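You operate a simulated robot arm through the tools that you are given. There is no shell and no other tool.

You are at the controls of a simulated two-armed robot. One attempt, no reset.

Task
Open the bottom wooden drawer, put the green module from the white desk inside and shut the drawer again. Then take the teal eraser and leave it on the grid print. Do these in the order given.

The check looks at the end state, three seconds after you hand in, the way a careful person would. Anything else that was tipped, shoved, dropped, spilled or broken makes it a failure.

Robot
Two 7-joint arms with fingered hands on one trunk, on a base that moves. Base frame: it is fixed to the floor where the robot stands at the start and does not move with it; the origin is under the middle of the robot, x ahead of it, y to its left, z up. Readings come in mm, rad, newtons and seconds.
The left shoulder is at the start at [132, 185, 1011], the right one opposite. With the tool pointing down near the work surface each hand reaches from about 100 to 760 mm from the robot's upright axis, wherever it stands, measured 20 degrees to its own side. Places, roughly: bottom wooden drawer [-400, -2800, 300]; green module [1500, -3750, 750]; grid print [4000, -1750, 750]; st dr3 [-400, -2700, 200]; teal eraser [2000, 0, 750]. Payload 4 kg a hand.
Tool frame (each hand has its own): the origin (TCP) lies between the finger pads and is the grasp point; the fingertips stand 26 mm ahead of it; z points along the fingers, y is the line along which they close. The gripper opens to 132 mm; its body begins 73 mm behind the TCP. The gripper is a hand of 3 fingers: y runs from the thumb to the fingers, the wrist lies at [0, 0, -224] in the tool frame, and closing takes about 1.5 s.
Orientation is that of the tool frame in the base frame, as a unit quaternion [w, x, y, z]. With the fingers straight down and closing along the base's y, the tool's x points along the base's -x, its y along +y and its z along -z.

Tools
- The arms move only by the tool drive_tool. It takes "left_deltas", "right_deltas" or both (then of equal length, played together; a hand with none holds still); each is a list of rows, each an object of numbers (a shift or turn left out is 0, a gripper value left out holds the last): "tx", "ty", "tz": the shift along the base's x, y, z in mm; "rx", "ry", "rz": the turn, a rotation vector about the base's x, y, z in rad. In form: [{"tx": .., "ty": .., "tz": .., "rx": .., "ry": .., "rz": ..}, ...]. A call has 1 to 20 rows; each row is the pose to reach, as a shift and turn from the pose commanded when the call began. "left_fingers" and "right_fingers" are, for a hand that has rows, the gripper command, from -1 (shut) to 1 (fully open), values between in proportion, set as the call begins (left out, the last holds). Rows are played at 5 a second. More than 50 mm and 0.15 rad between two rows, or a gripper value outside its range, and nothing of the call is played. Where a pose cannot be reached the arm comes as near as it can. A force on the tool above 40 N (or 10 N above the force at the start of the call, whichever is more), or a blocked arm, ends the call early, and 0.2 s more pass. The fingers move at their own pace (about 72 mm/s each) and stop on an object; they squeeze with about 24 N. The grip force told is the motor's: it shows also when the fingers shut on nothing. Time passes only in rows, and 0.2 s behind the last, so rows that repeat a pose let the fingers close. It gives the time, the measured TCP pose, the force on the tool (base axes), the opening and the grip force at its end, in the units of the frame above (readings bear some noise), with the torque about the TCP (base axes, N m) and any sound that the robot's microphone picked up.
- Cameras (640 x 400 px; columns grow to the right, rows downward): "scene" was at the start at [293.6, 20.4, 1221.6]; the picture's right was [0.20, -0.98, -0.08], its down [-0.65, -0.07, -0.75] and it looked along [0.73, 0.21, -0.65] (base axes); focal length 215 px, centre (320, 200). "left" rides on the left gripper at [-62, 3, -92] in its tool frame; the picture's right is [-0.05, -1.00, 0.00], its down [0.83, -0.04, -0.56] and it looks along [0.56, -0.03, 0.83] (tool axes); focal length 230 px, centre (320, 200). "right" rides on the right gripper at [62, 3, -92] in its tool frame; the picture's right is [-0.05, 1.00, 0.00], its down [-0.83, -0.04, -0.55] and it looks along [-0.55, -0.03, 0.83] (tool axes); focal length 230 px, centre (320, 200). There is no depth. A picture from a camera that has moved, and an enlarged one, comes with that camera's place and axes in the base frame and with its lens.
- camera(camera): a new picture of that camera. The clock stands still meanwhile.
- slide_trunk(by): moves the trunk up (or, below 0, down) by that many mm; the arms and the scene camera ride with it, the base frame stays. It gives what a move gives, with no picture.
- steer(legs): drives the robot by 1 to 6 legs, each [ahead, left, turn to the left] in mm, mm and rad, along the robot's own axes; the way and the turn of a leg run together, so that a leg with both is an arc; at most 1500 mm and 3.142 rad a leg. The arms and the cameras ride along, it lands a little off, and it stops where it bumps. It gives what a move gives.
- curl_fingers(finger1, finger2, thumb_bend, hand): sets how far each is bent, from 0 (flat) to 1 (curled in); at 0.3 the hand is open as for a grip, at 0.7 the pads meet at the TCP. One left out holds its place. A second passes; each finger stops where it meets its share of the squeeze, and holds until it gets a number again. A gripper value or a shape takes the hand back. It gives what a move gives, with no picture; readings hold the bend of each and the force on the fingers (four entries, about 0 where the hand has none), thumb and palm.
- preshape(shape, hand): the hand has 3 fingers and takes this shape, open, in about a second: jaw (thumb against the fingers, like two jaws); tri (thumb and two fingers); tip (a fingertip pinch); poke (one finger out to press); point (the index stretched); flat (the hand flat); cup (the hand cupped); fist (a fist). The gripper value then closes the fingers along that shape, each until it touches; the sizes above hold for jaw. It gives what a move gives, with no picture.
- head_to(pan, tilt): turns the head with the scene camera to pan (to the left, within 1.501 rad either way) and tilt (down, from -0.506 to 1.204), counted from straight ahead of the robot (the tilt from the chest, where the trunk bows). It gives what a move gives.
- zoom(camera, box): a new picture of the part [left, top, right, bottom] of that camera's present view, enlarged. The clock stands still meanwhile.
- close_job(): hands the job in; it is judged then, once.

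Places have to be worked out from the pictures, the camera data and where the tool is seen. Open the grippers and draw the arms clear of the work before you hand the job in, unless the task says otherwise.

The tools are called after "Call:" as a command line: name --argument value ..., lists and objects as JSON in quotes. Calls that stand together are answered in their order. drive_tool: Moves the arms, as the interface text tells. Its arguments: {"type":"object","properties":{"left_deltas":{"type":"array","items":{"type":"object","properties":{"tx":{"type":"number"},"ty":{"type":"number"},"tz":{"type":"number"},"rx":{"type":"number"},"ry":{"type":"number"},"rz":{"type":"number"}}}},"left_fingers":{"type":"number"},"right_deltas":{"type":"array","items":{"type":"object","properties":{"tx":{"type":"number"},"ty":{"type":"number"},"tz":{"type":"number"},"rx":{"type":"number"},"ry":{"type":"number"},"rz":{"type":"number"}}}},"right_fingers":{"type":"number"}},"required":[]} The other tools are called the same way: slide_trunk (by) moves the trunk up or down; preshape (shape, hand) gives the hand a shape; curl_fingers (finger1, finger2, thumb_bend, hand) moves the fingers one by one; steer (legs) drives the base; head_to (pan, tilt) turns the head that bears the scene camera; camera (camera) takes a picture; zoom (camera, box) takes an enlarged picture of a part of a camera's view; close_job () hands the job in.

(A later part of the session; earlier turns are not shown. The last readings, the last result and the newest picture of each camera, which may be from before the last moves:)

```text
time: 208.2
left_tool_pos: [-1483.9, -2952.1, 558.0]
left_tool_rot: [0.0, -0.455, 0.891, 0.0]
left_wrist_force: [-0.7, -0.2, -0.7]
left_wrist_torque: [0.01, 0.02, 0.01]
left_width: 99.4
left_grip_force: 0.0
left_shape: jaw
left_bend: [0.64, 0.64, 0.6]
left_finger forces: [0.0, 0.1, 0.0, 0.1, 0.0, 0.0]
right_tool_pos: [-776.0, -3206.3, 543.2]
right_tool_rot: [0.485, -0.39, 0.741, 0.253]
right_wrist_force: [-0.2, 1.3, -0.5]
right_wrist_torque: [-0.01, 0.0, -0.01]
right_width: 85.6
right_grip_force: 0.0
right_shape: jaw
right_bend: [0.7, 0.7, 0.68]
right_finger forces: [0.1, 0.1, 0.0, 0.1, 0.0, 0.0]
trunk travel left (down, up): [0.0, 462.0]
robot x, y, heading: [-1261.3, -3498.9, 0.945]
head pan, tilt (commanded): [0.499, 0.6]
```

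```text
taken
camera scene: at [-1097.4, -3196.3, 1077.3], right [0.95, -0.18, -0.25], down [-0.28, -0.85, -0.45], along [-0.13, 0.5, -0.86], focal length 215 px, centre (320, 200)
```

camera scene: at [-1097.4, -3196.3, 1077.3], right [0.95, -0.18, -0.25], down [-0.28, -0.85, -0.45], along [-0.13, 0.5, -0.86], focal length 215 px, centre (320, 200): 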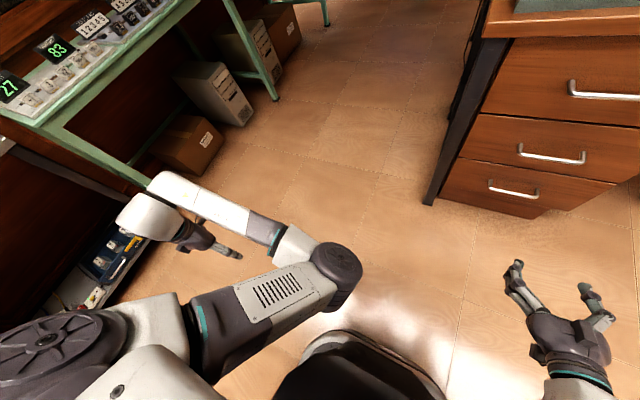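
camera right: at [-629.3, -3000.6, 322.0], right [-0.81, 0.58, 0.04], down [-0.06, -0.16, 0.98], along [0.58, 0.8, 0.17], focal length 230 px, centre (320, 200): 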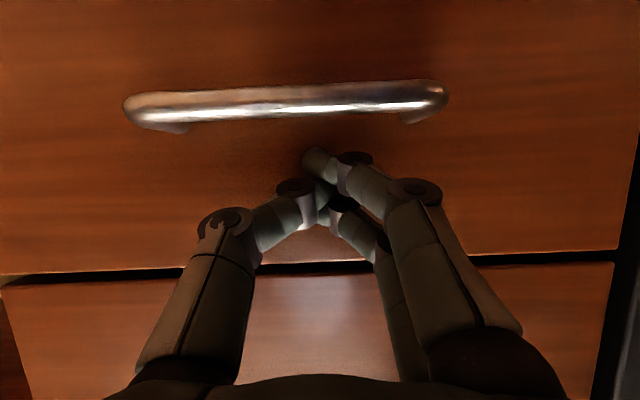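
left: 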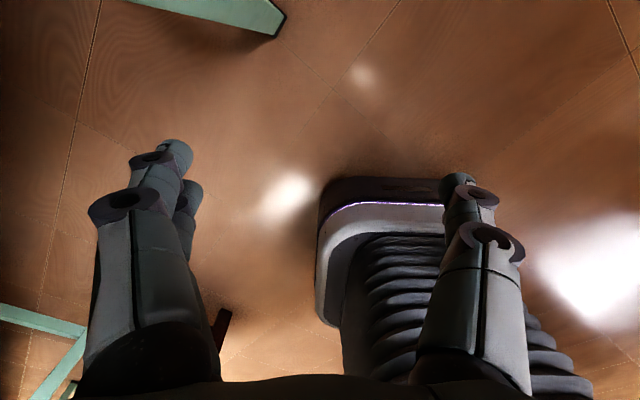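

The left elbow is folded inward, but the arm is compact enough to pass the aisle. I sidestep left into the aisle centre and drive forward in two stages.

Call:
steer --legs '[[0, 560, 0], [1300, 0, 0]]'

Call:
head_to --pan 0.0 --tilt 0.3

Call:
camera --camera "scene"

```text
time: 217.5
left_tool_pos: [-1147.4, -1578.8, 557.5]
left_tool_rot: [0.0, -0.451, 0.893, 0.001]
left_wrist_force: [0.0, -0.3, -0.1]
left_wrist_torque: [0.04, 0.03, 0.01]
left_width: 99.1
left_grip_force: 0.1
left_shape: jaw
left_bend: [0.64, 0.64, 0.6]
left_finger forces: [0.0, 0.0, 0.0, 0.0, 0.0, 0.1]
right_tool_pos: [-440.7, -1841.0, 544.8]
right_tool_rot: [0.486, -0.386, 0.743, 0.25]
right_wrist_force: [0.1, -0.2, 0.5]
right_wrist_torque: [-0.01, 0.03, -0.01]
right_width: 85.4
right_grip_force: 0.1
right_shape: jaw
right_bend: [0.7, 0.7, 0.68]
right_finger forces: [0.0, 0.1, 0.1, 0.1, 0.0, 0.0]
trunk travel left (down, up): [0.0, 462.0]
robot x, y, heading: [-933.4, -2133.2, 0.935]
head pan, tilt (commanded): [0.499, 0.6]
```

```text
time: 218.4
left_tool_pos: [-1148.1, -1578.7, 558.0]
left_tool_rot: [0.0, -0.451, 0.893, 0.002]
left_wrist_force: [-0.6, 0.3, 0.2]
left_wrist_torque: [-0.01, 0.0, 0.0]
left_width: 99.2
left_grip_force: 0.0
left_shape: jaw
left_bend: [0.64, 0.64, 0.6]
left_finger forces: [0.0, 0.0, 0.0, 0.1, 0.1, 0.0]
right_tool_pos: [-441.0, -1841.3, 545.1]
right_tool_rot: [0.486, -0.387, 0.742, 0.251]
right_wrist_force: [0.3, 0.8, 0.1]
right_wrist_torque: [0.0, 0.01, -0.04]
right_width: 85.5
right_grip_force: 0.0
right_shape: jaw
right_bend: [0.7, 0.7, 0.68]
right_finger forces: [0.0, 0.0, 0.0, 0.1, 0.0, 0.0]
trunk travel left (down, up): [0.0, 462.0]
robot x, y, heading: [-932.7, -2130.2, 0.938]
head pan, tilt (commanded): [0.0, 0.3]
```

```text
taken
camera scene: at [-712.3, -1830.1, 1092.7], right [0.81, -0.59, 0.0], down [-0.44, -0.6, -0.67], along [0.4, 0.54, -0.74], focal length 215 px, centre (320, 200)
```

scene: 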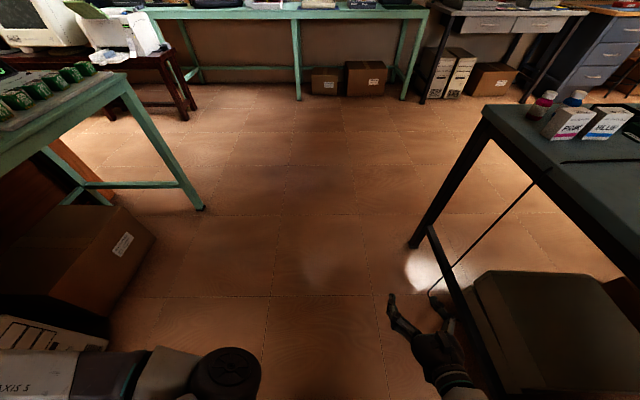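

Clear on both sides (table leg ~530 mm right, bench leg ~800 mm left). I continue ahead.

Call:
steer --legs '[[1500, 0, 0.01], [450, 0, 0]]'

Call:
head_to --pan -0.4 --tilt 0.1

Call:
camera --camera "scene"

```text
time: 228.2
left_tool_pos: [-66.0, 10.2, 556.7]
left_tool_rot: [0.0, -0.476, 0.879, 0.001]
left_wrist_force: [0.3, 0.1, -0.9]
left_wrist_torque: [-0.02, -0.03, -0.02]
left_width: 99.4
left_grip_force: 0.1
left_shape: jaw
left_bend: [0.64, 0.64, 0.6]
left_finger forces: [0.0, 0.1, 0.1, 0.0, 0.1, 0.0]
right_tool_pos: [653.9, -212.2, 543.4]
right_tool_rot: [0.479, -0.407, 0.732, 0.264]
right_wrist_force: [0.2, 0.0, 0.7]
right_wrist_torque: [-0.02, 0.01, -0.02]
right_width: 85.5
right_grip_force: 0.0
right_shape: jaw
right_bend: [0.7, 0.7, 0.68]
right_finger forces: [0.1, 0.0, 0.1, 0.1, 0.1, 0.0]
trunk travel left (down, up): [0.0, 462.0]
robot x, y, heading: [176.5, -530.0, 0.996]
head pan, tilt (commanded): [0.0, 0.3]
```

```text
time: 229.0
left_tool_pos: [-66.2, 9.2, 558.1]
left_tool_rot: [0.0, -0.476, 0.88, 0.001]
left_wrist_force: [0.4, 0.3, -0.4]
left_wrist_torque: [0.02, 0.03, -0.03]
left_width: 99.1
left_grip_force: 0.0
left_shape: jaw
left_bend: [0.64, 0.64, 0.6]
left_finger forces: [0.1, 0.1, 0.1, 0.0, 0.0, 0.0]
right_tool_pos: [654.8, -211.8, 544.2]
right_tool_rot: [0.479, -0.407, 0.732, 0.264]
right_wrist_force: [0.2, -0.5, -0.5]
right_wrist_torque: [-0.02, 0.0, 0.0]
right_width: 85.5
right_grip_force: 0.0
right_shape: jaw
right_bend: [0.7, 0.7, 0.68]
right_finger forces: [0.0, 0.1, 0.0, 0.1, 0.0, 0.1]
trunk travel left (down, up): [0.0, 462.0]
robot x, y, heading: [180.1, -529.0, 0.992]
head pan, tilt (commanded): [-0.4, 0.099]
```

```text
taken
camera scene: at [413.1, -234.6, 1113.2], right [0.59, -0.78, 0.2], down [-0.36, -0.47, -0.81], along [0.73, 0.4, -0.56], focal length 215 px, centre (320, 200)
```

scene: 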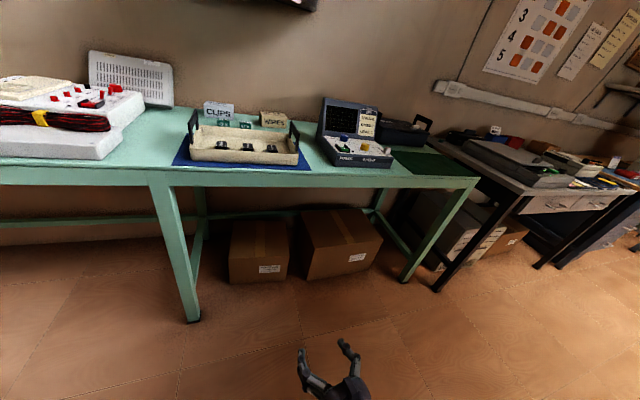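

I'm now facing the wall benches. I sidestep right toward the grey plotter desk where the teal eraser was seen, correcting the heading.

Call:
steer --legs '[[0, 0, -0.045], [0, -1150, 0]]'

Call:
slide_trunk --by 250

Call:
head_to --pan -0.1 --tilt 0.3

Call:
camera --camera "scene"

```text
time: 235.3
left_tool_pos: [886.3, -648.0, 558.5]
left_tool_rot: [-0.001, -0.459, 0.888, 0.001]
left_wrist_force: [-0.4, -0.4, 0.7]
left_wrist_torque: [0.01, 0.01, -0.02]
left_width: 99.3
left_grip_force: 0.1
left_shape: jaw
left_bend: [0.64, 0.64, 0.6]
left_finger forces: [0.1, 0.0, 0.0, 0.0, 0.1, 0.0]
right_tool_pos: [1596.9, -896.5, 544.0]
right_tool_rot: [0.484, -0.393, 0.739, 0.255]
right_wrist_force: [0.9, -0.1, -0.3]
right_wrist_torque: [0.01, 0.0, -0.03]
right_width: 85.5
right_grip_force: 0.1
right_shape: jaw
right_bend: [0.7, 0.7, 0.68]
right_finger forces: [0.0, 0.0, 0.0, 0.0, 0.0, 0.0]
trunk travel left (down, up): [0.0, 462.0]
robot x, y, heading: [1108.0, -1197.7, 0.954]
head pan, tilt (commanded): [-0.4, 0.099]
```

```text
time: 237.8
left_tool_pos: [856.0, -625.4, 833.4]
left_tool_rot: [-0.002, -0.48, 0.877, 0.037]
left_wrist_force: [0.6, 0.0, 0.6]
left_wrist_torque: [0.01, -0.01, 0.01]
left_width: 99.0
left_grip_force: 0.1
left_shape: jaw
left_bend: [0.64, 0.64, 0.6]
left_finger forces: [0.1, 0.0, 0.0, 0.0, 0.0, 0.1]
right_tool_pos: [1597.7, -896.1, 795.3]
right_tool_rot: [0.483, -0.394, 0.739, 0.256]
right_wrist_force: [0.9, -0.1, 1.5]
right_wrist_torque: [-0.01, 0.01, 0.01]
right_width: 85.6
right_grip_force: 0.0
right_shape: jaw
right_bend: [0.7, 0.7, 0.68]
right_finger forces: [0.0, 0.0, 0.0, 0.0, 0.0, 0.0]
trunk travel left (down, up): [-250.0, 212.0]
robot x, y, heading: [1106.5, -1193.5, 0.955]
head pan, tilt (commanded): [-0.4, 0.099]
```

```text
time: 238.7
left_tool_pos: [852.5, -627.0, 832.8]
left_tool_rot: [-0.006, -0.478, 0.878, 0.038]
left_wrist_force: [0.5, 0.5, 0.2]
left_wrist_torque: [0.01, 0.0, 0.02]
left_width: 99.2
left_grip_force: 0.1
left_shape: jaw
left_bend: [0.64, 0.64, 0.6]
left_finger forces: [0.0, 0.1, 0.0, 0.0, 0.0, 0.0]
right_tool_pos: [1596.2, -896.1, 795.2]
right_tool_rot: [0.484, -0.393, 0.739, 0.255]
right_wrist_force: [-0.9, -0.5, 0.0]
right_wrist_torque: [0.0, 0.01, -0.02]
right_width: 85.6
right_grip_force: 0.1
right_shape: jaw
right_bend: [0.7, 0.7, 0.68]
right_finger forces: [0.0, 0.0, 0.0, 0.0, 0.0, 0.1]
trunk travel left (down, up): [-250.0, 212.0]
robot x, y, heading: [1107.4, -1195.1, 0.956]
head pan, tilt (commanded): [-0.099, 0.3]
```

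```text
taken
camera scene: at [1205.7, -1076.5, 1467.2], right [0.76, -0.66, 0.01], down [-0.26, -0.31, -0.92], along [0.6, 0.69, -0.4], focal length 215 px, centre (320, 200)
```

scene: 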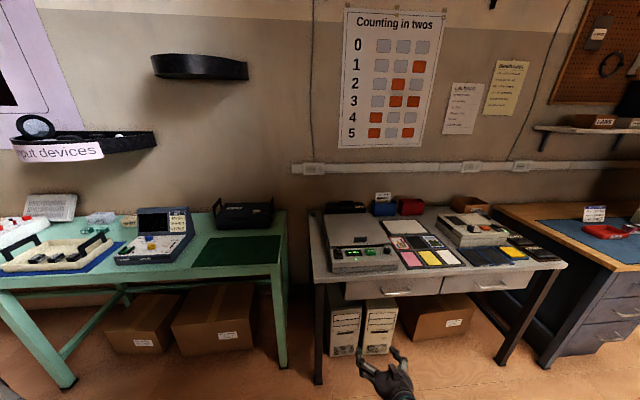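

The grey desk is in front: plotter on the left, coloured cards in the middle. I zoom in to find the teal eraser.

Call:
zoom --camera "scene" --box '[290, 180, 450, 280]'

Call:
zoom --camera "scene" --box '[400, 180, 560, 280]'

Call:
zoom --camera "scene" --box '[180, 180, 340, 280]'

```text
4.00 times, centred on (370, 230) of scene
camera zoom: at [1205.7, -1076.5, 1467.2], right [0.76, -0.66, 0.01], down [-0.26, -0.31, -0.92], along [0.6, 0.69, -0.4], focal length 860 px, centre (120, 80)
```

zoom: 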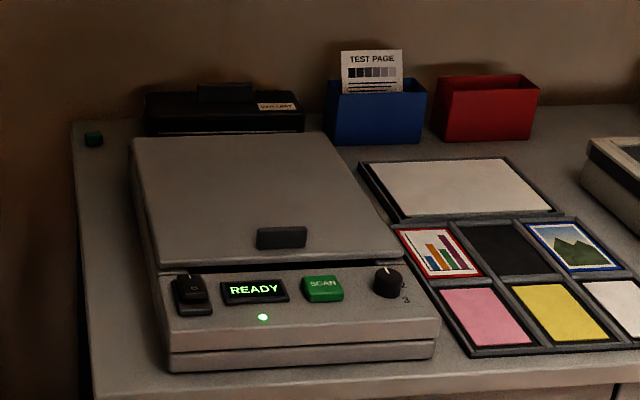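

```text
4.00 times, centred on (480, 230) of scene
camera zoom: at [1205.7, -1076.5, 1467.2], right [0.76, -0.66, 0.01], down [-0.26, -0.31, -0.92], along [0.6, 0.69, -0.4], focal length 860 px, centre (-320, 80)
```

zoom: 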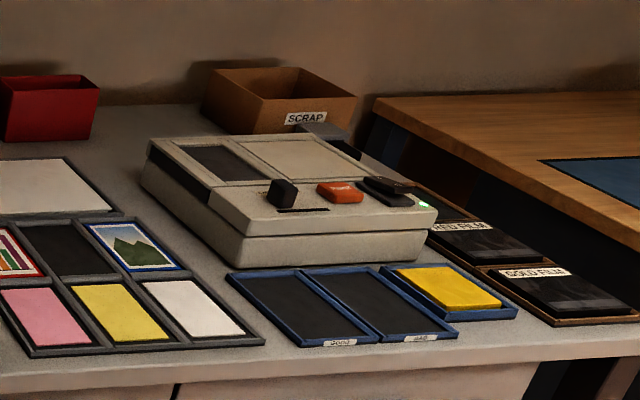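

```text
4.00 times, centred on (260, 230) of scene
camera zoom: at [1205.7, -1076.5, 1467.2], right [0.76, -0.66, 0.01], down [-0.26, -0.31, -0.92], along [0.6, 0.69, -0.4], focal length 860 px, centre (560, 80)
```

zoom: 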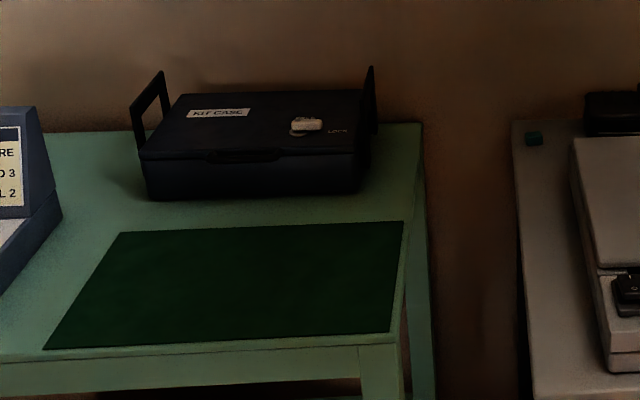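

The eraser is a small teal cube in the back-left corner of the grey desk at about (2009,-84), about 57 cm in from the front edge. I set the right hand to a 34° forward tilt and test a long reach in free space first.

Call:
drive_tool --right_deltas '[{"tx": 30, "ty": 16, "tz": 23, "rx": -0.052, "ry": 0.037}, {"tx": 61, "ty": 32, "tz": 46, "rx": -0.104, "ry": 0.073}, {"tx": 91, "ty": 48, "tz": 68, "rx": -0.155, "ry": 0.11}, {"tx": 121, "ty": 64, "tz": 91, "rx": -0.207, "ry": 0.146}, {"tx": 152, "ty": 79, "tz": 114, "rx": -0.259, "ry": 0.183}, {"tx": 182, "ty": 95, "tz": 137, "rx": -0.311, "ry": 0.219}, {"tx": 212, "ty": 111, "tz": 159, "rx": -0.362, "ry": 0.256}, {"tx": 243, "ty": 127, "tz": 182, "rx": -0.414, "ry": 0.292}, {"tx": 273, "ty": 143, "tz": 205, "rx": -0.466, "ry": 0.329}]' --right_fingers 0.0

```text
time: 240.7
left_tool_pos: [849.9, -627.2, 829.8]
left_tool_rot: [-0.011, -0.477, 0.878, 0.038]
left_wrist_force: [0.2, 0.6, -0.3]
left_wrist_torque: [0.01, -0.01, 0.0]
left_width: 99.1
left_grip_force: 0.1
left_shape: jaw
left_bend: [0.64, 0.64, 0.6]
left_finger forces: [0.0, 0.0, 0.0, 0.1, 0.0, 0.1]
right_tool_pos: [1872.5, -753.7, 1000.8]
right_tool_rot: [0.252, -0.449, 0.846, 0.138]
right_wrist_force: [-0.2, 0.2, -1.1]
right_wrist_torque: [0.0, 0.01, -0.01]
right_width: 66.4
right_grip_force: 0.1
right_shape: jaw
right_bend: [0.73, 0.73, 0.7]
right_finger forces: [0.0, 0.0, 0.1, 0.0, 0.1, 0.0]
trunk travel left (down, up): [-250.0, 212.0]
robot x, y, heading: [1112.2, -1197.1, 0.951]
head pan, tilt (commanded): [-0.099, 0.3]
```

That reached 802 mm ahead and 361 mm right without complaint. I test lowering to pick height with a bit more extension.

Call:
drive_tool --right_deltas '[{"tz": -45}, {"tz": -90}, {"tz": -130}, {"tz": -165}, {"tz": -165, "tx": 9, "ty": 12}, {"tz": -165, "tx": 17, "ty": 24}]'

Call:
head_to --pan -0.4 --tilt 0.5

Call:
camera --camera "scene"

```text
time: 242.1
left_tool_pos: [848.5, -629.8, 831.0]
left_tool_rot: [-0.014, -0.477, 0.878, 0.036]
left_wrist_force: [0.7, 0.4, 0.4]
left_wrist_torque: [0.0, -0.01, -0.01]
left_width: 99.0
left_grip_force: 0.0
left_shape: jaw
left_bend: [0.64, 0.64, 0.6]
left_finger forces: [0.0, 0.0, 0.0, 0.0, 0.0, 0.0]
right_tool_pos: [1886.4, -729.6, 835.4]
right_tool_rot: [0.254, -0.448, 0.846, 0.138]
right_wrist_force: [0.1, -0.5, -0.9]
right_wrist_torque: [0.01, 0.02, -0.04]
right_width: 66.7
right_grip_force: 0.0
right_shape: jaw
right_bend: [0.73, 0.73, 0.7]
right_finger forces: [0.0, 0.1, 0.0, 0.1, 0.0, 0.0]
trunk travel left (down, up): [-250.0, 212.0]
robot x, y, heading: [1107.9, -1193.7, 0.958]
head pan, tilt (commanded): [-0.099, 0.3]
```

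```text
time: 242.8
left_tool_pos: [848.2, -630.6, 829.7]
left_tool_rot: [-0.013, -0.477, 0.878, 0.037]
left_wrist_force: [0.3, -0.7, 0.8]
left_wrist_torque: [-0.01, -0.02, 0.0]
left_width: 99.0
left_grip_force: 0.1
left_shape: jaw
left_bend: [0.64, 0.64, 0.6]
left_finger forces: [0.1, 0.0, 0.1, 0.1, 0.0, 0.0]
right_tool_pos: [1885.6, -730.2, 837.9]
right_tool_rot: [0.253, -0.448, 0.846, 0.14]
right_wrist_force: [0.2, -0.1, -0.2]
right_wrist_torque: [-0.02, 0.01, -0.02]
right_width: 66.7
right_grip_force: 0.1
right_shape: jaw
right_bend: [0.73, 0.73, 0.7]
right_finger forces: [0.1, 0.0, 0.1, 0.0, 0.1, 0.0]
trunk travel left (down, up): [-250.0, 212.0]
robot x, y, heading: [1110.3, -1192.9, 0.96]
head pan, tilt (commanded): [-0.4, 0.499]
```

```text
taken
camera scene: at [1220.6, -1100.5, 1449.9], right [0.53, -0.85, 0.04], down [-0.46, -0.33, -0.82], along [0.71, 0.41, -0.57], focal length 215 px, centre (320, 200)
```

scene: 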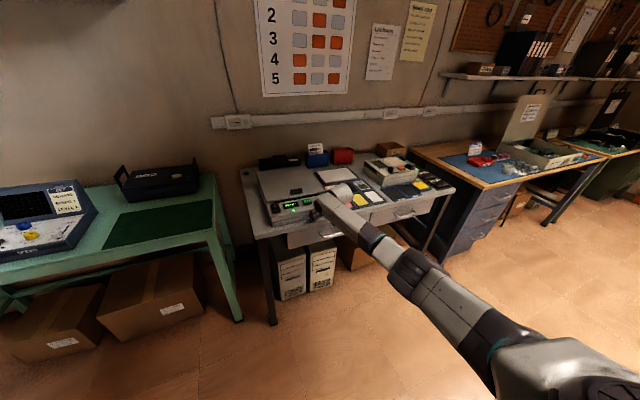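

825 mm reach at 368 mm right works, so the base can stop short of the desk legs. I raise the right hand and also lift the left hand well above bench height before moving in.

Call:
drive_tool --right_deltas '[{"tz": 45}, {"tz": 90}, {"tz": 130}, {"tz": 165}, {"tz": 165}]' --left_deltas '[{"tz": 45, "tx": -7, "ty": -10}, {"tz": 90, "tx": -14, "ty": -20}, {"tz": 130, "tx": -21, "ty": -30}, {"tz": 170, "tx": -28, "ty": -40}, {"tz": 200, "tx": -35, "ty": -49}]'

```text
time: 244.1
left_tool_pos: [852.1, -697.5, 1008.1]
left_tool_rot: [0.0, -0.459, 0.888, 0.0]
left_wrist_force: [-0.5, -1.0, -0.9]
left_wrist_torque: [0.01, 0.04, 0.01]
left_width: 99.1
left_grip_force: 0.1
left_shape: jaw
left_bend: [0.64, 0.64, 0.6]
left_finger forces: [0.0, 0.0, 0.0, 0.0, 0.1, 0.0]
right_tool_pos: [1887.7, -731.1, 1000.4]
right_tool_rot: [0.254, -0.447, 0.846, 0.139]
right_wrist_force: [-0.1, -0.4, -0.6]
right_wrist_torque: [-0.01, 0.04, -0.03]
right_width: 66.6
right_grip_force: 0.0
right_shape: jaw
right_bend: [0.73, 0.73, 0.7]
right_finger forces: [0.0, 0.1, 0.0, 0.0, 0.1, 0.0]
trunk travel left (down, up): [-250.0, 212.0]
robot x, y, heading: [1107.3, -1191.9, 0.955]
head pan, tilt (commanded): [-0.4, 0.499]
```

Both hands are at about 1 m height. I sidestep left 288 mm and advance 430 mm, then look with the hand camera.

Call:
steer --legs '[[0, 288, -0.01], [430, 0, 0]]'

Call:
camera --camera "right"

Call:
head_to --pan -0.3 --tilt 0.7

Call:
camera --camera "scene"

```text
time: 248.3
left_tool_pos: [871.2, -175.8, 1008.1]
left_tool_rot: [0.0, -0.457, 0.889, 0.002]
left_wrist_force: [-0.7, -0.3, -0.4]
left_wrist_torque: [0.01, 0.0, 0.01]
left_width: 99.3
left_grip_force: 0.1
left_shape: jaw
left_bend: [0.64, 0.64, 0.6]
left_finger forces: [0.0, 0.1, 0.0, 0.0, 0.0, 0.0]
right_tool_pos: [1905.2, -215.3, 1000.6]
right_tool_rot: [0.254, -0.445, 0.848, 0.139]
right_wrist_force: [0.0, 1.0, 1.0]
right_wrist_torque: [-0.01, 0.02, 0.02]
right_width: 66.8
right_grip_force: 0.1
right_shape: jaw
right_bend: [0.73, 0.73, 0.7]
right_finger forces: [0.1, 0.0, 0.0, 0.0, 0.1, 0.0]
trunk travel left (down, up): [-250.0, 212.0]
robot x, y, heading: [1120.9, -674.6, 0.946]
head pan, tilt (commanded): [-0.4, 0.499]
```

```text
taken
camera right: at [1845.5, -296.9, 1042.0], right [-0.8, 0.6, 0.04], down [0.26, 0.29, 0.92], along [0.54, 0.75, -0.39], focal length 230 px, centre (320, 200)
```

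right: 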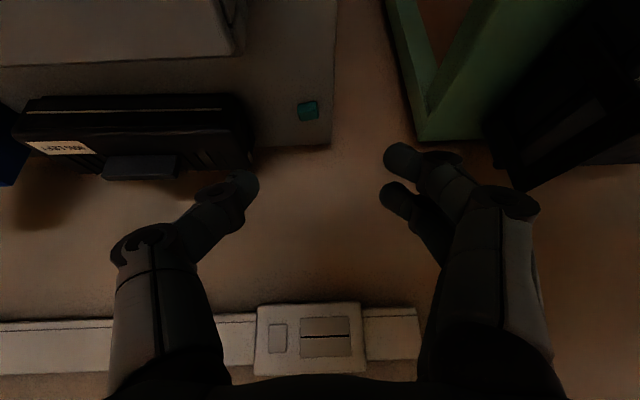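

```text
time: 249.0
left_tool_pos: [872.4, -175.8, 1008.9]
left_tool_rot: [0.0, -0.457, 0.89, 0.001]
left_wrist_force: [-0.3, 0.4, 0.2]
left_wrist_torque: [0.0, -0.01, -0.03]
left_width: 99.5
left_grip_force: 0.0
left_shape: jaw
left_bend: [0.64, 0.64, 0.6]
left_finger forces: [0.0, 0.0, 0.0, 0.0, 0.1, 0.0]
right_tool_pos: [1905.6, -215.1, 1001.1]
right_tool_rot: [0.254, -0.444, 0.848, 0.138]
right_wrist_force: [0.4, 0.6, 0.6]
right_wrist_torque: [0.01, 0.02, 0.01]
right_width: 66.5
right_grip_force: 0.1
right_shape: jaw
right_bend: [0.73, 0.73, 0.7]
right_finger forces: [0.1, 0.0, 0.0, 0.0, 0.0, 0.1]
trunk travel left (down, up): [-250.0, 212.0]
robot x, y, heading: [1125.4, -674.7, 0.952]
head pan, tilt (commanded): [-0.3, 0.7]
```

```text
taken
camera scene: at [1226.8, -579.0, 1432.6], right [0.61, -0.8, 0.03], down [-0.56, -0.46, -0.69], along [0.56, 0.4, -0.72], focal length 215 px, centre (320, 200)
```

scene: 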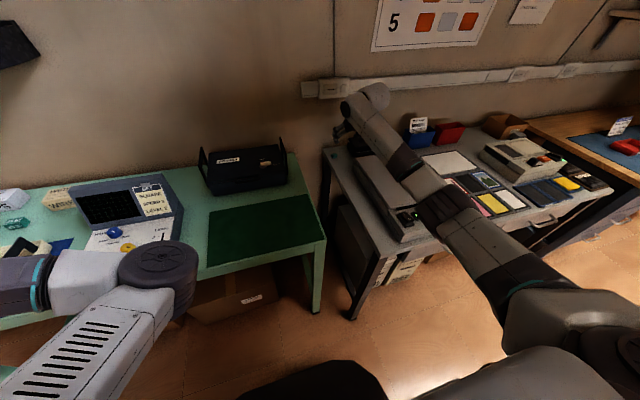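

The hand camera sees the eraser near the desk's back-left corner at (308,109). I zoom in on it.

Call:
zoom --camera "right" --box '[240, 60, 400, 160]'

```text
4.00 times, centred on (320, 110) of right
camera zoom: at [1845.7, -296.9, 1041.8], right [-0.8, 0.6, 0.04], down [0.26, 0.29, 0.92], along [0.54, 0.75, -0.39], focal length 920 px, centre (320, 560)
```

zoom: 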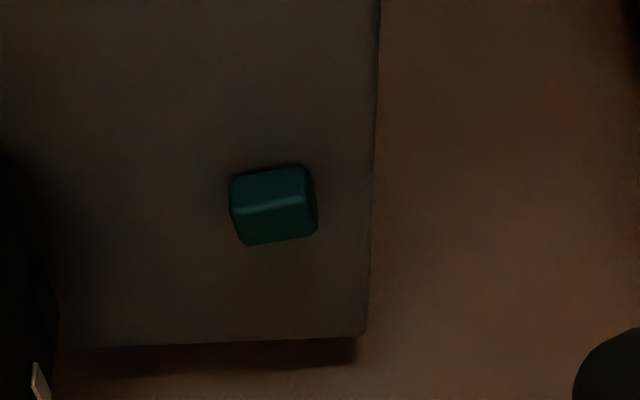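

The eraser is tiny (about 28×19×15 mm), so a steep hand tilt would grip it badly. I back off, lower the trunk for more forward reach, and set up a nearly vertical hand.

Call:
steer --legs '[[-420, 0, 0]]'

Call:
slide_trunk --by -200

Call:
drive_tool --right_deltas '[{"tz": 35, "rx": -0.06, "ry": 0.044}, {"tz": 70, "rx": -0.12, "ry": 0.088}, {"tz": 105, "rx": -0.18, "ry": 0.132}, {"tz": 140, "rx": -0.24, "ry": 0.176}, {"tz": 170, "rx": -0.3, "ry": 0.217}]' --left_deltas '[{"tz": 40}, {"tz": 80}, {"tz": 120}, {"tz": 160}, {"tz": 200}]'

```text
time: 251.5
left_tool_pos: [638.4, -501.9, 1008.4]
left_tool_rot: [0.0, -0.454, 0.891, 0.001]
left_wrist_force: [0.2, -0.4, -0.6]
left_wrist_torque: [0.01, 0.01, 0.0]
left_width: 99.3
left_grip_force: 0.0
left_shape: jaw
left_bend: [0.64, 0.64, 0.6]
left_finger forces: [0.0, 0.1, 0.1, 0.0, 0.0, 0.0]
right_tool_pos: [1673.0, -547.1, 1000.9]
right_tool_rot: [0.254, -0.442, 0.849, 0.138]
right_wrist_force: [0.5, 0.0, -0.2]
right_wrist_torque: [0.02, -0.01, -0.01]
right_width: 66.8
right_grip_force: 0.1
right_shape: jaw
right_bend: [0.73, 0.73, 0.7]
right_finger forces: [0.0, 0.0, 0.0, 0.0, 0.0, 0.1]
trunk travel left (down, up): [-250.0, 212.0]
robot x, y, heading: [889.8, -1001.3, 0.948]
head pan, tilt (commanded): [-0.3, 0.7]
```

```text
time: 253.4
left_tool_pos: [637.3, -501.0, 819.5]
left_tool_rot: [-0.003, -0.455, 0.891, -0.003]
left_wrist_force: [-0.2, -0.2, -0.3]
left_wrist_torque: [0.0, -0.01, -0.01]
left_width: 99.3
left_grip_force: 0.1
left_shape: jaw
left_bend: [0.64, 0.64, 0.6]
left_finger forces: [0.0, 0.1, 0.0, 0.0, 0.0, 0.0]
right_tool_pos: [1673.2, -542.8, 824.5]
right_tool_rot: [0.267, -0.442, 0.844, 0.143]
right_wrist_force: [-4.9, 1.1, 14.5]
right_wrist_torque: [-0.14, -0.68, -0.2]
right_width: 64.0
right_grip_force: 0.0
right_shape: jaw
right_bend: [0.73, 0.73, 0.7]
right_finger forces: [0.1, 0.1, 0.1, 0.0, 24.4, 0.0]
trunk travel left (down, up): [-64.0, 397.0]
robot x, y, heading: [889.2, -1007.3, 0.943]
head pan, tilt (commanded): [-0.3, 0.7]
stopped: the force on the tool passed its limit at 46 N (the readings are from after the stop); the commanded pose is now the measured one
```

```text
time: 254.6
left_tool_pos: [637.7, -503.0, 1017.9]
left_tool_rot: [-0.003, -0.455, 0.891, -0.002]
left_wrist_force: [0.0, -0.2, 0.1]
left_wrist_torque: [0.02, -0.01, -0.01]
left_width: 99.4
left_grip_force: 0.1
left_shape: jaw
left_bend: [0.64, 0.64, 0.6]
left_finger forces: [0.0, 0.0, 0.0, 0.0, 0.0, 0.1]
right_tool_pos: [1675.5, -543.0, 992.5]
right_tool_rot: [0.101, -0.458, 0.881, 0.06]
right_wrist_force: [-0.5, 0.2, 0.4]
right_wrist_torque: [0.01, -0.04, 0.01]
right_width: 66.2
right_grip_force: 0.0
right_shape: jaw
right_bend: [0.73, 0.73, 0.7]
right_finger forces: [0.1, 0.1, 0.0, 0.0, 0.0, 0.1]
trunk travel left (down, up): [-64.0, 397.0]
robot x, y, heading: [887.8, -1001.7, 0.944]
head pan, tilt (commanded): [-0.3, 0.7]
```

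The thumb touched the desk's front corner top lightly while lowering (desk top ≈800); I've lifted off. I check the scene, back off a little more and test the low reach with the near-vertical hand.

Call:
steer --legs '[[-100, 0, 0]]'

Call:
drive_tool --right_deltas '[{"tz": -45}, {"tz": -90}, {"tz": -130}, {"tz": -165}]'

Call:
camera --camera "scene"

```text
time: 255.7
left_tool_pos: [579.4, -582.3, 1017.0]
left_tool_rot: [-0.003, -0.456, 0.89, -0.002]
left_wrist_force: [-0.6, -0.3, 0.2]
left_wrist_torque: [-0.01, -0.02, 0.02]
left_width: 99.2
left_grip_force: 0.0
left_shape: jaw
left_bend: [0.64, 0.64, 0.6]
left_finger forces: [0.0, 0.1, 0.1, 0.0, 0.0, 0.0]
right_tool_pos: [1617.5, -621.0, 990.6]
right_tool_rot: [0.102, -0.459, 0.88, 0.06]
right_wrist_force: [0.3, 0.0, -0.4]
right_wrist_torque: [0.03, 0.0, 0.0]
right_width: 66.0
right_grip_force: 0.1
right_shape: jaw
right_bend: [0.73, 0.73, 0.7]
right_finger forces: [0.0, 0.1, 0.0, 0.1, 0.0, 0.1]
trunk travel left (down, up): [-64.0, 397.0]
robot x, y, heading: [834.9, -1080.2, 0.947]
head pan, tilt (commanded): [-0.3, 0.7]
```

```text
time: 256.7
left_tool_pos: [581.5, -581.9, 1017.5]
left_tool_rot: [-0.004, -0.455, 0.89, -0.002]
left_wrist_force: [-0.1, 0.1, 0.1]
left_wrist_torque: [-0.02, -0.02, -0.01]
left_width: 99.2
left_grip_force: 0.1
left_shape: jaw
left_bend: [0.64, 0.64, 0.6]
left_finger forces: [0.0, 0.0, 0.0, 0.1, 0.1, 0.1]
right_tool_pos: [1621.7, -620.2, 824.8]
right_tool_rot: [0.101, -0.46, 0.88, 0.06]
right_wrist_force: [-0.3, -0.3, 0.1]
right_wrist_torque: [-0.01, 0.01, 0.02]
right_width: 66.0
right_grip_force: 0.0
right_shape: jaw
right_bend: [0.73, 0.73, 0.7]
right_finger forces: [0.0, 0.1, 0.0, 0.1, 0.0, 0.0]
trunk travel left (down, up): [-64.0, 397.0]
robot x, y, heading: [832.0, -1084.5, 0.945]
head pan, tilt (commanded): [-0.3, 0.7]
```

```text
taken
camera scene: at [1019.9, -867.1, 1177.4], right [0.62, -0.78, 0.12], down [-0.66, -0.59, -0.46], along [0.43, 0.21, -0.88], focal length 215 px, centre (320, 200)
```

scene: 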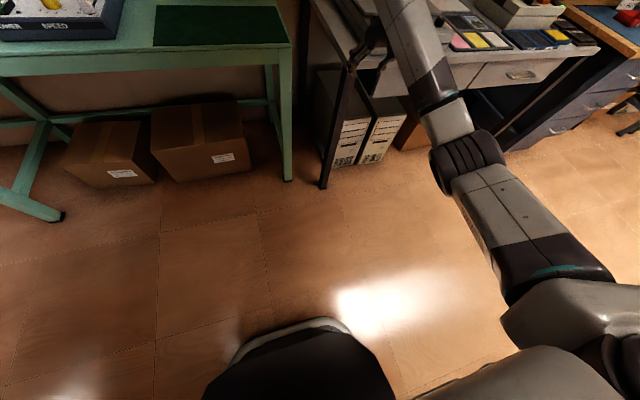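

The near-vertical hand reaches 837 mm at pick height with the elbow clear. I raise the hand and drive in 560 mm, then measure the eraser again.

Call:
drive_tool --right_deltas '[{"tz": 45}, {"tz": 90}, {"tz": 130}, {"tz": 165}, {"tz": 175}]'

Call:
steer --legs '[[560, 0, 0]]'

Call:
camera --camera "right"

Call:
camera --camera "scene"

```text
time: 257.9
left_tool_pos: [581.0, -581.5, 1017.0]
left_tool_rot: [-0.004, -0.456, 0.89, -0.003]
left_wrist_force: [0.0, 0.4, -0.1]
left_wrist_torque: [0.02, 0.03, 0.01]
left_width: 99.1
left_grip_force: 0.0
left_shape: jaw
left_bend: [0.64, 0.64, 0.6]
left_finger forces: [0.0, 0.1, 0.1, 0.0, 0.1, 0.1]
right_tool_pos: [1617.3, -621.9, 998.7]
right_tool_rot: [0.1, -0.459, 0.881, 0.06]
right_wrist_force: [0.6, -0.4, -0.3]
right_wrist_torque: [-0.01, 0.0, 0.01]
right_width: 66.3
right_grip_force: 0.0
right_shape: jaw
right_bend: [0.73, 0.73, 0.7]
right_finger forces: [0.0, 0.0, 0.0, 0.0, 0.1, 0.0]
trunk travel left (down, up): [-64.0, 397.0]
robot x, y, heading: [831.6, -1082.8, 0.941]
head pan, tilt (commanded): [-0.3, 0.7]
```

```text
time: 261.1
left_tool_pos: [904.5, -125.8, 1017.4]
left_tool_rot: [-0.003, -0.458, 0.889, -0.002]
left_wrist_force: [-0.1, 0.5, -0.1]
left_wrist_torque: [0.02, 0.05, 0.02]
left_width: 99.1
left_grip_force: 0.1
left_shape: jaw
left_bend: [0.64, 0.64, 0.6]
left_finger forces: [0.0, 0.0, 0.0, 0.0, 0.0, 0.0]
right_tool_pos: [1941.0, -160.1, 1000.0]
right_tool_rot: [0.1, -0.462, 0.879, 0.061]
right_wrist_force: [-0.8, -0.2, 0.0]
right_wrist_torque: [0.03, 0.03, 0.0]
right_width: 66.1
right_grip_force: 0.1
right_shape: jaw
right_bend: [0.73, 0.73, 0.7]
right_finger forces: [0.0, 0.0, 0.0, 0.0, 0.0, 0.0]
trunk travel left (down, up): [-64.0, 397.0]
robot x, y, heading: [1162.9, -626.9, 0.959]
head pan, tilt (commanded): [-0.3, 0.7]
```

```text
taken
camera right: at [1893.5, -223.5, 1074.1], right [-0.8, 0.61, 0.03], down [0.43, 0.53, 0.73], along [0.43, 0.59, -0.68], focal length 230 px, centre (320, 200)
```

right: 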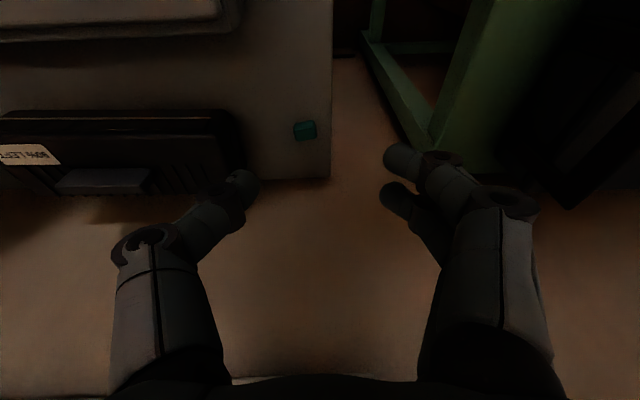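

```text
taken
camera scene: at [1345.4, -408.7, 1177.6], right [0.62, -0.78, 0.12], down [-0.66, -0.59, -0.46], along [0.43, 0.21, -0.88], focal length 215 px, centre (320, 200)
```

scene: 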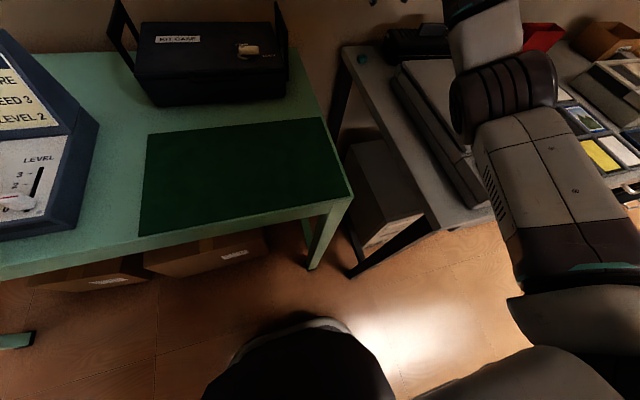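

The eraser is at (304,131) in the hand view. I zoom for a precise fix.

Call:
zoom --camera "right" --box '[260, 90, 350, 180]'

Call:
zoom --camera "scene" --box '[320, 30, 440, 120]'

```text
4.44 times, centred on (305, 135) of right
camera zoom: at [1893.5, -223.5, 1074.1], right [-0.8, 0.61, 0.03], down [0.43, 0.53, 0.73], along [0.43, 0.59, -0.68], focal length 1022 px, centre (387, 489)
```

zoom: 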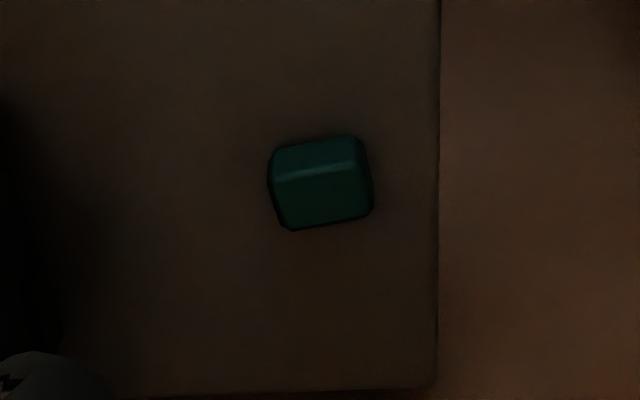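

```text
4.44 times, centred on (380, 75) of scene
camera zoom: at [1345.4, -408.7, 1177.6], right [0.62, -0.78, 0.12], down [-0.66, -0.59, -0.46], along [0.43, 0.21, -0.88], focal length 955 px, centre (53, 756)
```

zoom: 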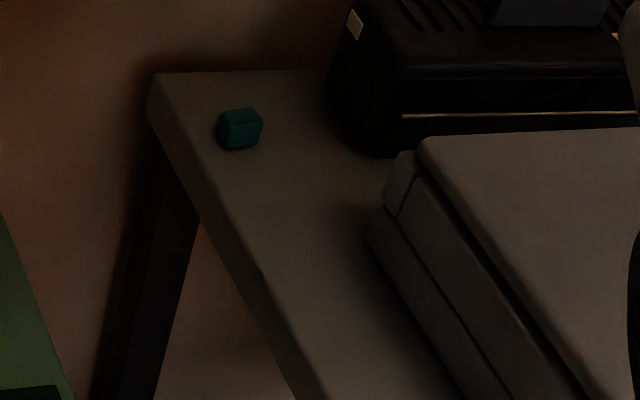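

Triangulation puts the eraser's top centre at (1999,-104,812), its long axis at ≈156°. I rotate the hand about its own axis so the fingers will pinch across the narrow side, keeping the slight forward tilt.

Call:
drive_tool --right_deltas '[{"rx": 0.017, "ry": 0.027, "rz": -0.134}, {"rx": 0.034, "ry": 0.055, "rz": -0.268}, {"rx": 0.051, "ry": 0.082, "rz": -0.402}, {"rx": 0.068, "ry": 0.109, "rz": -0.536}, {"rx": 0.085, "ry": 0.137, "rz": -0.671}, {"rx": 0.102, "ry": 0.164, "rz": -0.805}, {"rx": 0.119, "ry": 0.191, "rz": -0.939}, {"rx": 0.136, "ry": 0.218, "rz": -1.073}, {"rx": 0.153, "ry": 0.246, "rz": -1.207}, {"rx": 0.17, "ry": 0.273, "rz": -1.341}]' --right_fingers -0.3

Call:
camera --camera "right"

```text
time: 263.3
left_tool_pos: [904.1, -125.8, 1018.0]
left_tool_rot: [-0.004, -0.458, 0.889, -0.002]
left_wrist_force: [0.5, 0.9, 0.2]
left_wrist_torque: [-0.01, 0.02, -0.01]
left_width: 99.4
left_grip_force: 0.1
left_shape: jaw
left_bend: [0.64, 0.64, 0.6]
left_finger forces: [0.0, 0.1, 0.0, 0.0, 0.0, 0.2]
right_tool_pos: [1941.7, -157.8, 999.1]
right_tool_rot: [0.042, 0.203, 0.972, 0.111]
right_wrist_force: [-0.1, -0.2, 0.3]
right_wrist_torque: [-0.02, -0.01, 0.0]
right_width: 46.9
right_grip_force: 0.0
right_shape: jaw
right_bend: [0.73, 0.73, 0.7]
right_finger forces: [0.1, 0.0, 0.1, 0.0, 0.1, 0.1]
trunk travel left (down, up): [-64.0, 397.0]
robot x, y, heading: [1157.3, -624.0, 0.952]
head pan, tilt (commanded): [-0.3, 0.7]
```

```text
taken
camera right: at [1874.9, -148.3, 1086.9], right [0.43, 0.87, 0.23], down [0.67, -0.49, 0.56], along [0.6, -0.08, -0.8], focal length 230 px, centre (320, 200)
```

right: 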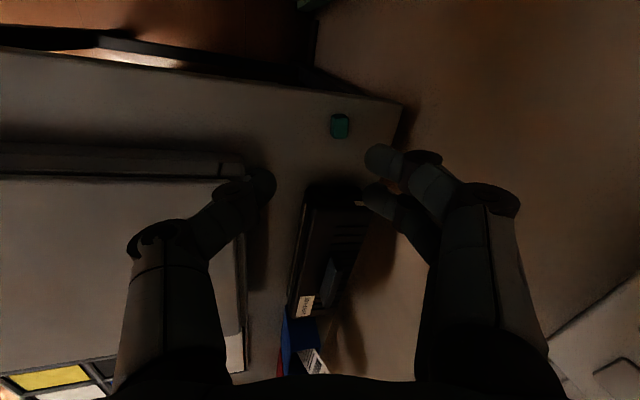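

The hand reached that yaw and the eraser now appears square between thumb and fingers. I move the base 70 mm ahead and re-measure.

Call:
steer --legs '[[68, 0, -0.005]]'

Call:
camera --camera "right"

Call:
zoom --camera "right" --box '[240, 60, 440, 260]'

```text
time: 264.3
left_tool_pos: [947.5, -67.7, 1015.9]
left_tool_rot: [-0.005, -0.456, 0.89, -0.002]
left_wrist_force: [0.0, -0.4, -0.8]
left_wrist_torque: [-0.06, -0.01, 0.02]
left_width: 99.2
left_grip_force: 0.0
left_shape: jaw
left_bend: [0.64, 0.64, 0.6]
left_finger forces: [0.0, 0.0, 0.1, 0.1, 0.1, 0.0]
right_tool_pos: [1984.3, -106.3, 998.8]
right_tool_rot: [0.041, 0.205, 0.972, 0.11]
right_wrist_force: [-0.2, 0.7, -0.4]
right_wrist_torque: [-0.01, 0.0, -0.04]
right_width: 46.6
right_grip_force: 0.1
right_shape: jaw
right_bend: [0.73, 0.73, 0.7]
right_finger forces: [0.0, 0.1, 0.0, 0.0, 0.0, 0.0]
trunk travel left (down, up): [-64.0, 397.0]
robot x, y, heading: [1200.7, -567.6, 0.948]
head pan, tilt (commanded): [-0.3, 0.7]
```

```text
taken
camera right: at [1918.1, -95.6, 1086.0], right [0.44, 0.87, 0.23], down [0.67, -0.49, 0.56], along [0.6, -0.09, -0.8], focal length 230 px, centre (320, 200)
```

right: 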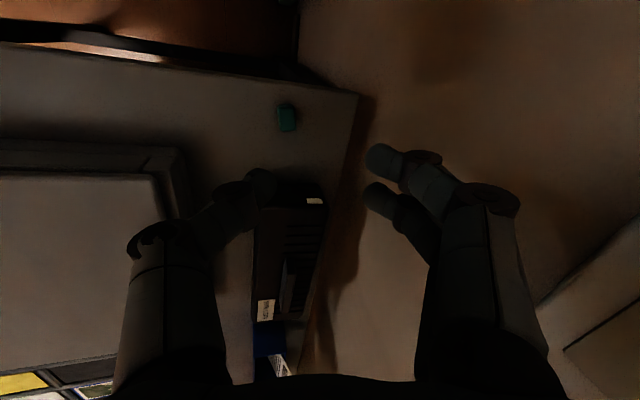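

```text
2.00 times, centred on (340, 160) of right
camera zoom: at [1918.1, -95.6, 1086.0], right [0.44, 0.87, 0.23], down [0.67, -0.49, 0.56], along [0.6, -0.09, -0.8], focal length 460 px, centre (280, 280)
```

zoom: 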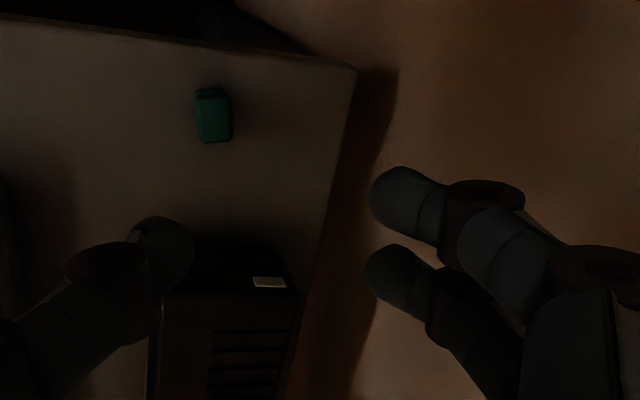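

The eraser fix is consistent (1999,-106). I move above it and descend to z≈860.

Call:
drive_tool --right_deltas '[{"tx": 3, "ty": -1, "tz": -40}, {"tx": 6, "ty": -2, "tz": -80}, {"tx": 9, "ty": -3, "tz": -115}, {"tx": 12, "ty": -4, "tz": -139}]'

Call:
camera --camera "right"

Call:
zoom --camera "right" --box '[220, 100, 420, 260]'

```text
time: 265.3
left_tool_pos: [946.0, -69.1, 1016.1]
left_tool_rot: [-0.003, -0.457, 0.89, -0.002]
left_wrist_force: [-0.4, 1.2, -0.1]
left_wrist_torque: [0.0, -0.04, -0.03]
left_width: 99.5
left_grip_force: 0.1
left_shape: jaw
left_bend: [0.64, 0.64, 0.6]
left_finger forces: [0.0, 0.0, 0.0, 0.0, 0.1, 0.1]
right_tool_pos: [1995.3, -109.8, 860.9]
right_tool_rot: [0.041, 0.204, 0.972, 0.111]
right_wrist_force: [0.0, -0.5, 0.7]
right_wrist_torque: [-0.03, 0.01, 0.01]
right_width: 46.5
right_grip_force: 0.1
right_shape: jaw
right_bend: [0.73, 0.73, 0.7]
right_finger forces: [0.1, 0.0, 0.1, 0.0, 0.0, 0.0]
trunk travel left (down, up): [-64.0, 397.0]
robot x, y, heading: [1202.4, -570.1, 0.951]
head pan, tilt (commanded): [-0.3, 0.7]
```

```text
taken
camera right: at [1928.5, -99.1, 948.9], right [0.44, 0.87, 0.24], down [0.67, -0.49, 0.56], along [0.6, -0.09, -0.8], focal length 230 px, centre (320, 200)
```

right: 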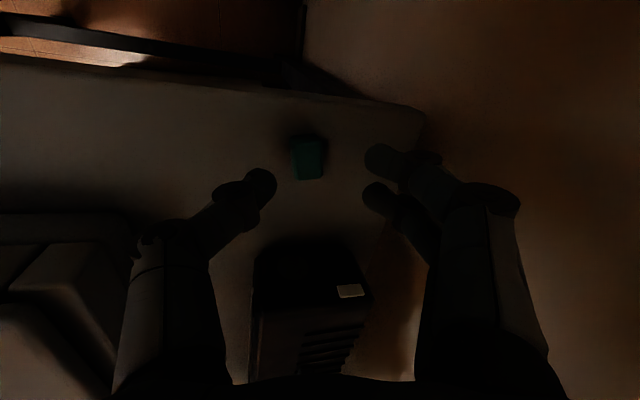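

```text
2.50 times, centred on (320, 180) of right
camera zoom: at [1928.5, -99.1, 948.9], right [0.44, 0.87, 0.24], down [0.67, -0.49, 0.56], along [0.6, -0.09, -0.8], focal length 575 px, centre (320, 250)
```

zoom: 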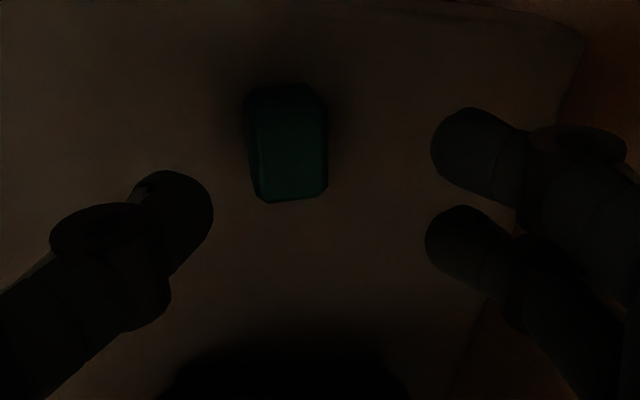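

Dark under the hand but the eraser is clearly centred. I descend the last 31 mm gently.

Call:
drive_tool --right_deltas '[{"ty": -1, "tz": -12}, {"ty": -2, "tz": -22}, {"ty": -2, "tz": -28}, {"ty": -2, "tz": -31}]'

Call:
zoom --camera "right" --box '[220, 100, 420, 260]'

```text
time: 266.3
left_tool_pos: [945.9, -69.4, 1016.0]
left_tool_rot: [-0.003, -0.456, 0.89, -0.002]
left_wrist_force: [0.1, 0.7, -0.1]
left_wrist_torque: [-0.02, 0.01, -0.03]
left_width: 99.3
left_grip_force: 0.0
left_shape: jaw
left_bend: [0.64, 0.64, 0.6]
left_finger forces: [0.1, 0.1, 0.1, 0.0, 0.1, 0.0]
right_tool_pos: [1996.2, -113.3, 833.8]
right_tool_rot: [0.042, 0.205, 0.971, 0.113]
right_wrist_force: [-1.9, -1.5, 12.5]
right_wrist_torque: [-0.3, 0.26, 0.01]
right_width: 46.0
right_grip_force: 0.1
right_shape: jaw
right_bend: [0.73, 0.73, 0.71]
right_finger forces: [0.0, 0.0, 0.0, 0.0, 12.4, 0.0]
trunk travel left (down, up): [-64.0, 397.0]
robot x, y, heading: [1200.9, -569.5, 0.947]
head pan, tilt (commanded): [-0.3, 0.7]
```

```text
2.50 times, centred on (320, 180) of right
camera zoom: at [1929.0, -102.6, 920.4], right [0.44, 0.87, 0.24], down [0.67, -0.49, 0.56], along [0.6, -0.08, -0.79], focal length 575 px, centre (320, 250)
```

zoom: 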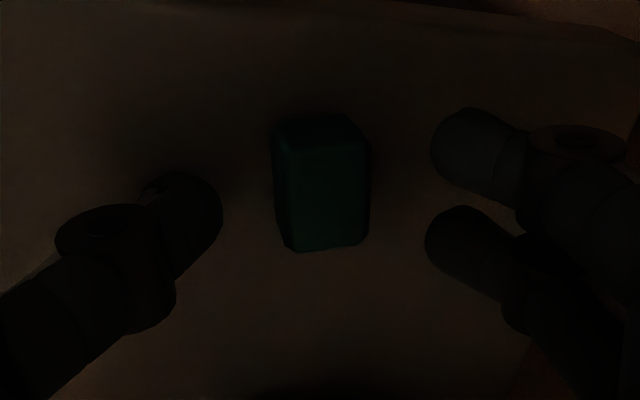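

The thumb touches the desk slightly (12 N) because of the tilt. I lift 2 mm, narrow the opening to about 32 mm around the eraser, then settle down again.

Call:
drive_tool --right_deltas '[{"tz": 3}, {"tz": 3}, {"tz": 3}, {"tz": 3}]' --right_fingers -0.5

Call:
zoom --camera "right" --box '[220, 100, 420, 260]'

```text
time: 267.3
left_tool_pos: [947.0, -68.5, 1017.3]
left_tool_rot: [-0.004, -0.456, 0.89, -0.002]
left_wrist_force: [-0.2, 0.5, -1.0]
left_wrist_torque: [0.01, -0.02, 0.0]
left_width: 99.1
left_grip_force: 0.0
left_shape: jaw
left_bend: [0.64, 0.64, 0.6]
left_finger forces: [0.0, 0.0, 0.1, 0.0, 0.1, 0.1]
right_tool_pos: [1996.2, -112.2, 832.6]
right_tool_rot: [0.041, 0.206, 0.971, 0.112]
right_wrist_force: [0.2, -0.2, 3.5]
right_wrist_torque: [-0.1, 0.04, 0.01]
right_width: 33.5
right_grip_force: 0.0
right_shape: jaw
right_bend: [0.73, 0.73, 0.7]
right_finger forces: [0.0, 0.0, 0.0, 0.1, 3.2, 0.1]
trunk travel left (down, up): [-64.0, 397.0]
robot x, y, heading: [1202.7, -566.5, 0.951]
head pan, tilt (commanded): [-0.3, 0.7]
```

```text
2.50 times, centred on (320, 180) of right
camera zoom: at [1929.4, -101.8, 920.0], right [0.44, 0.87, 0.23], down [0.67, -0.49, 0.56], along [0.6, -0.09, -0.8], focal length 575 px, centre (320, 250)
```

zoom: 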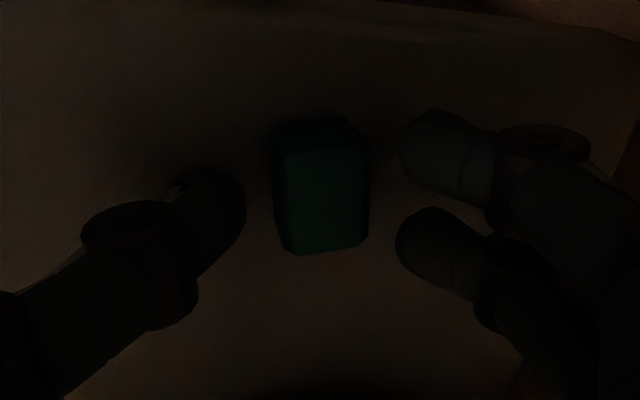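

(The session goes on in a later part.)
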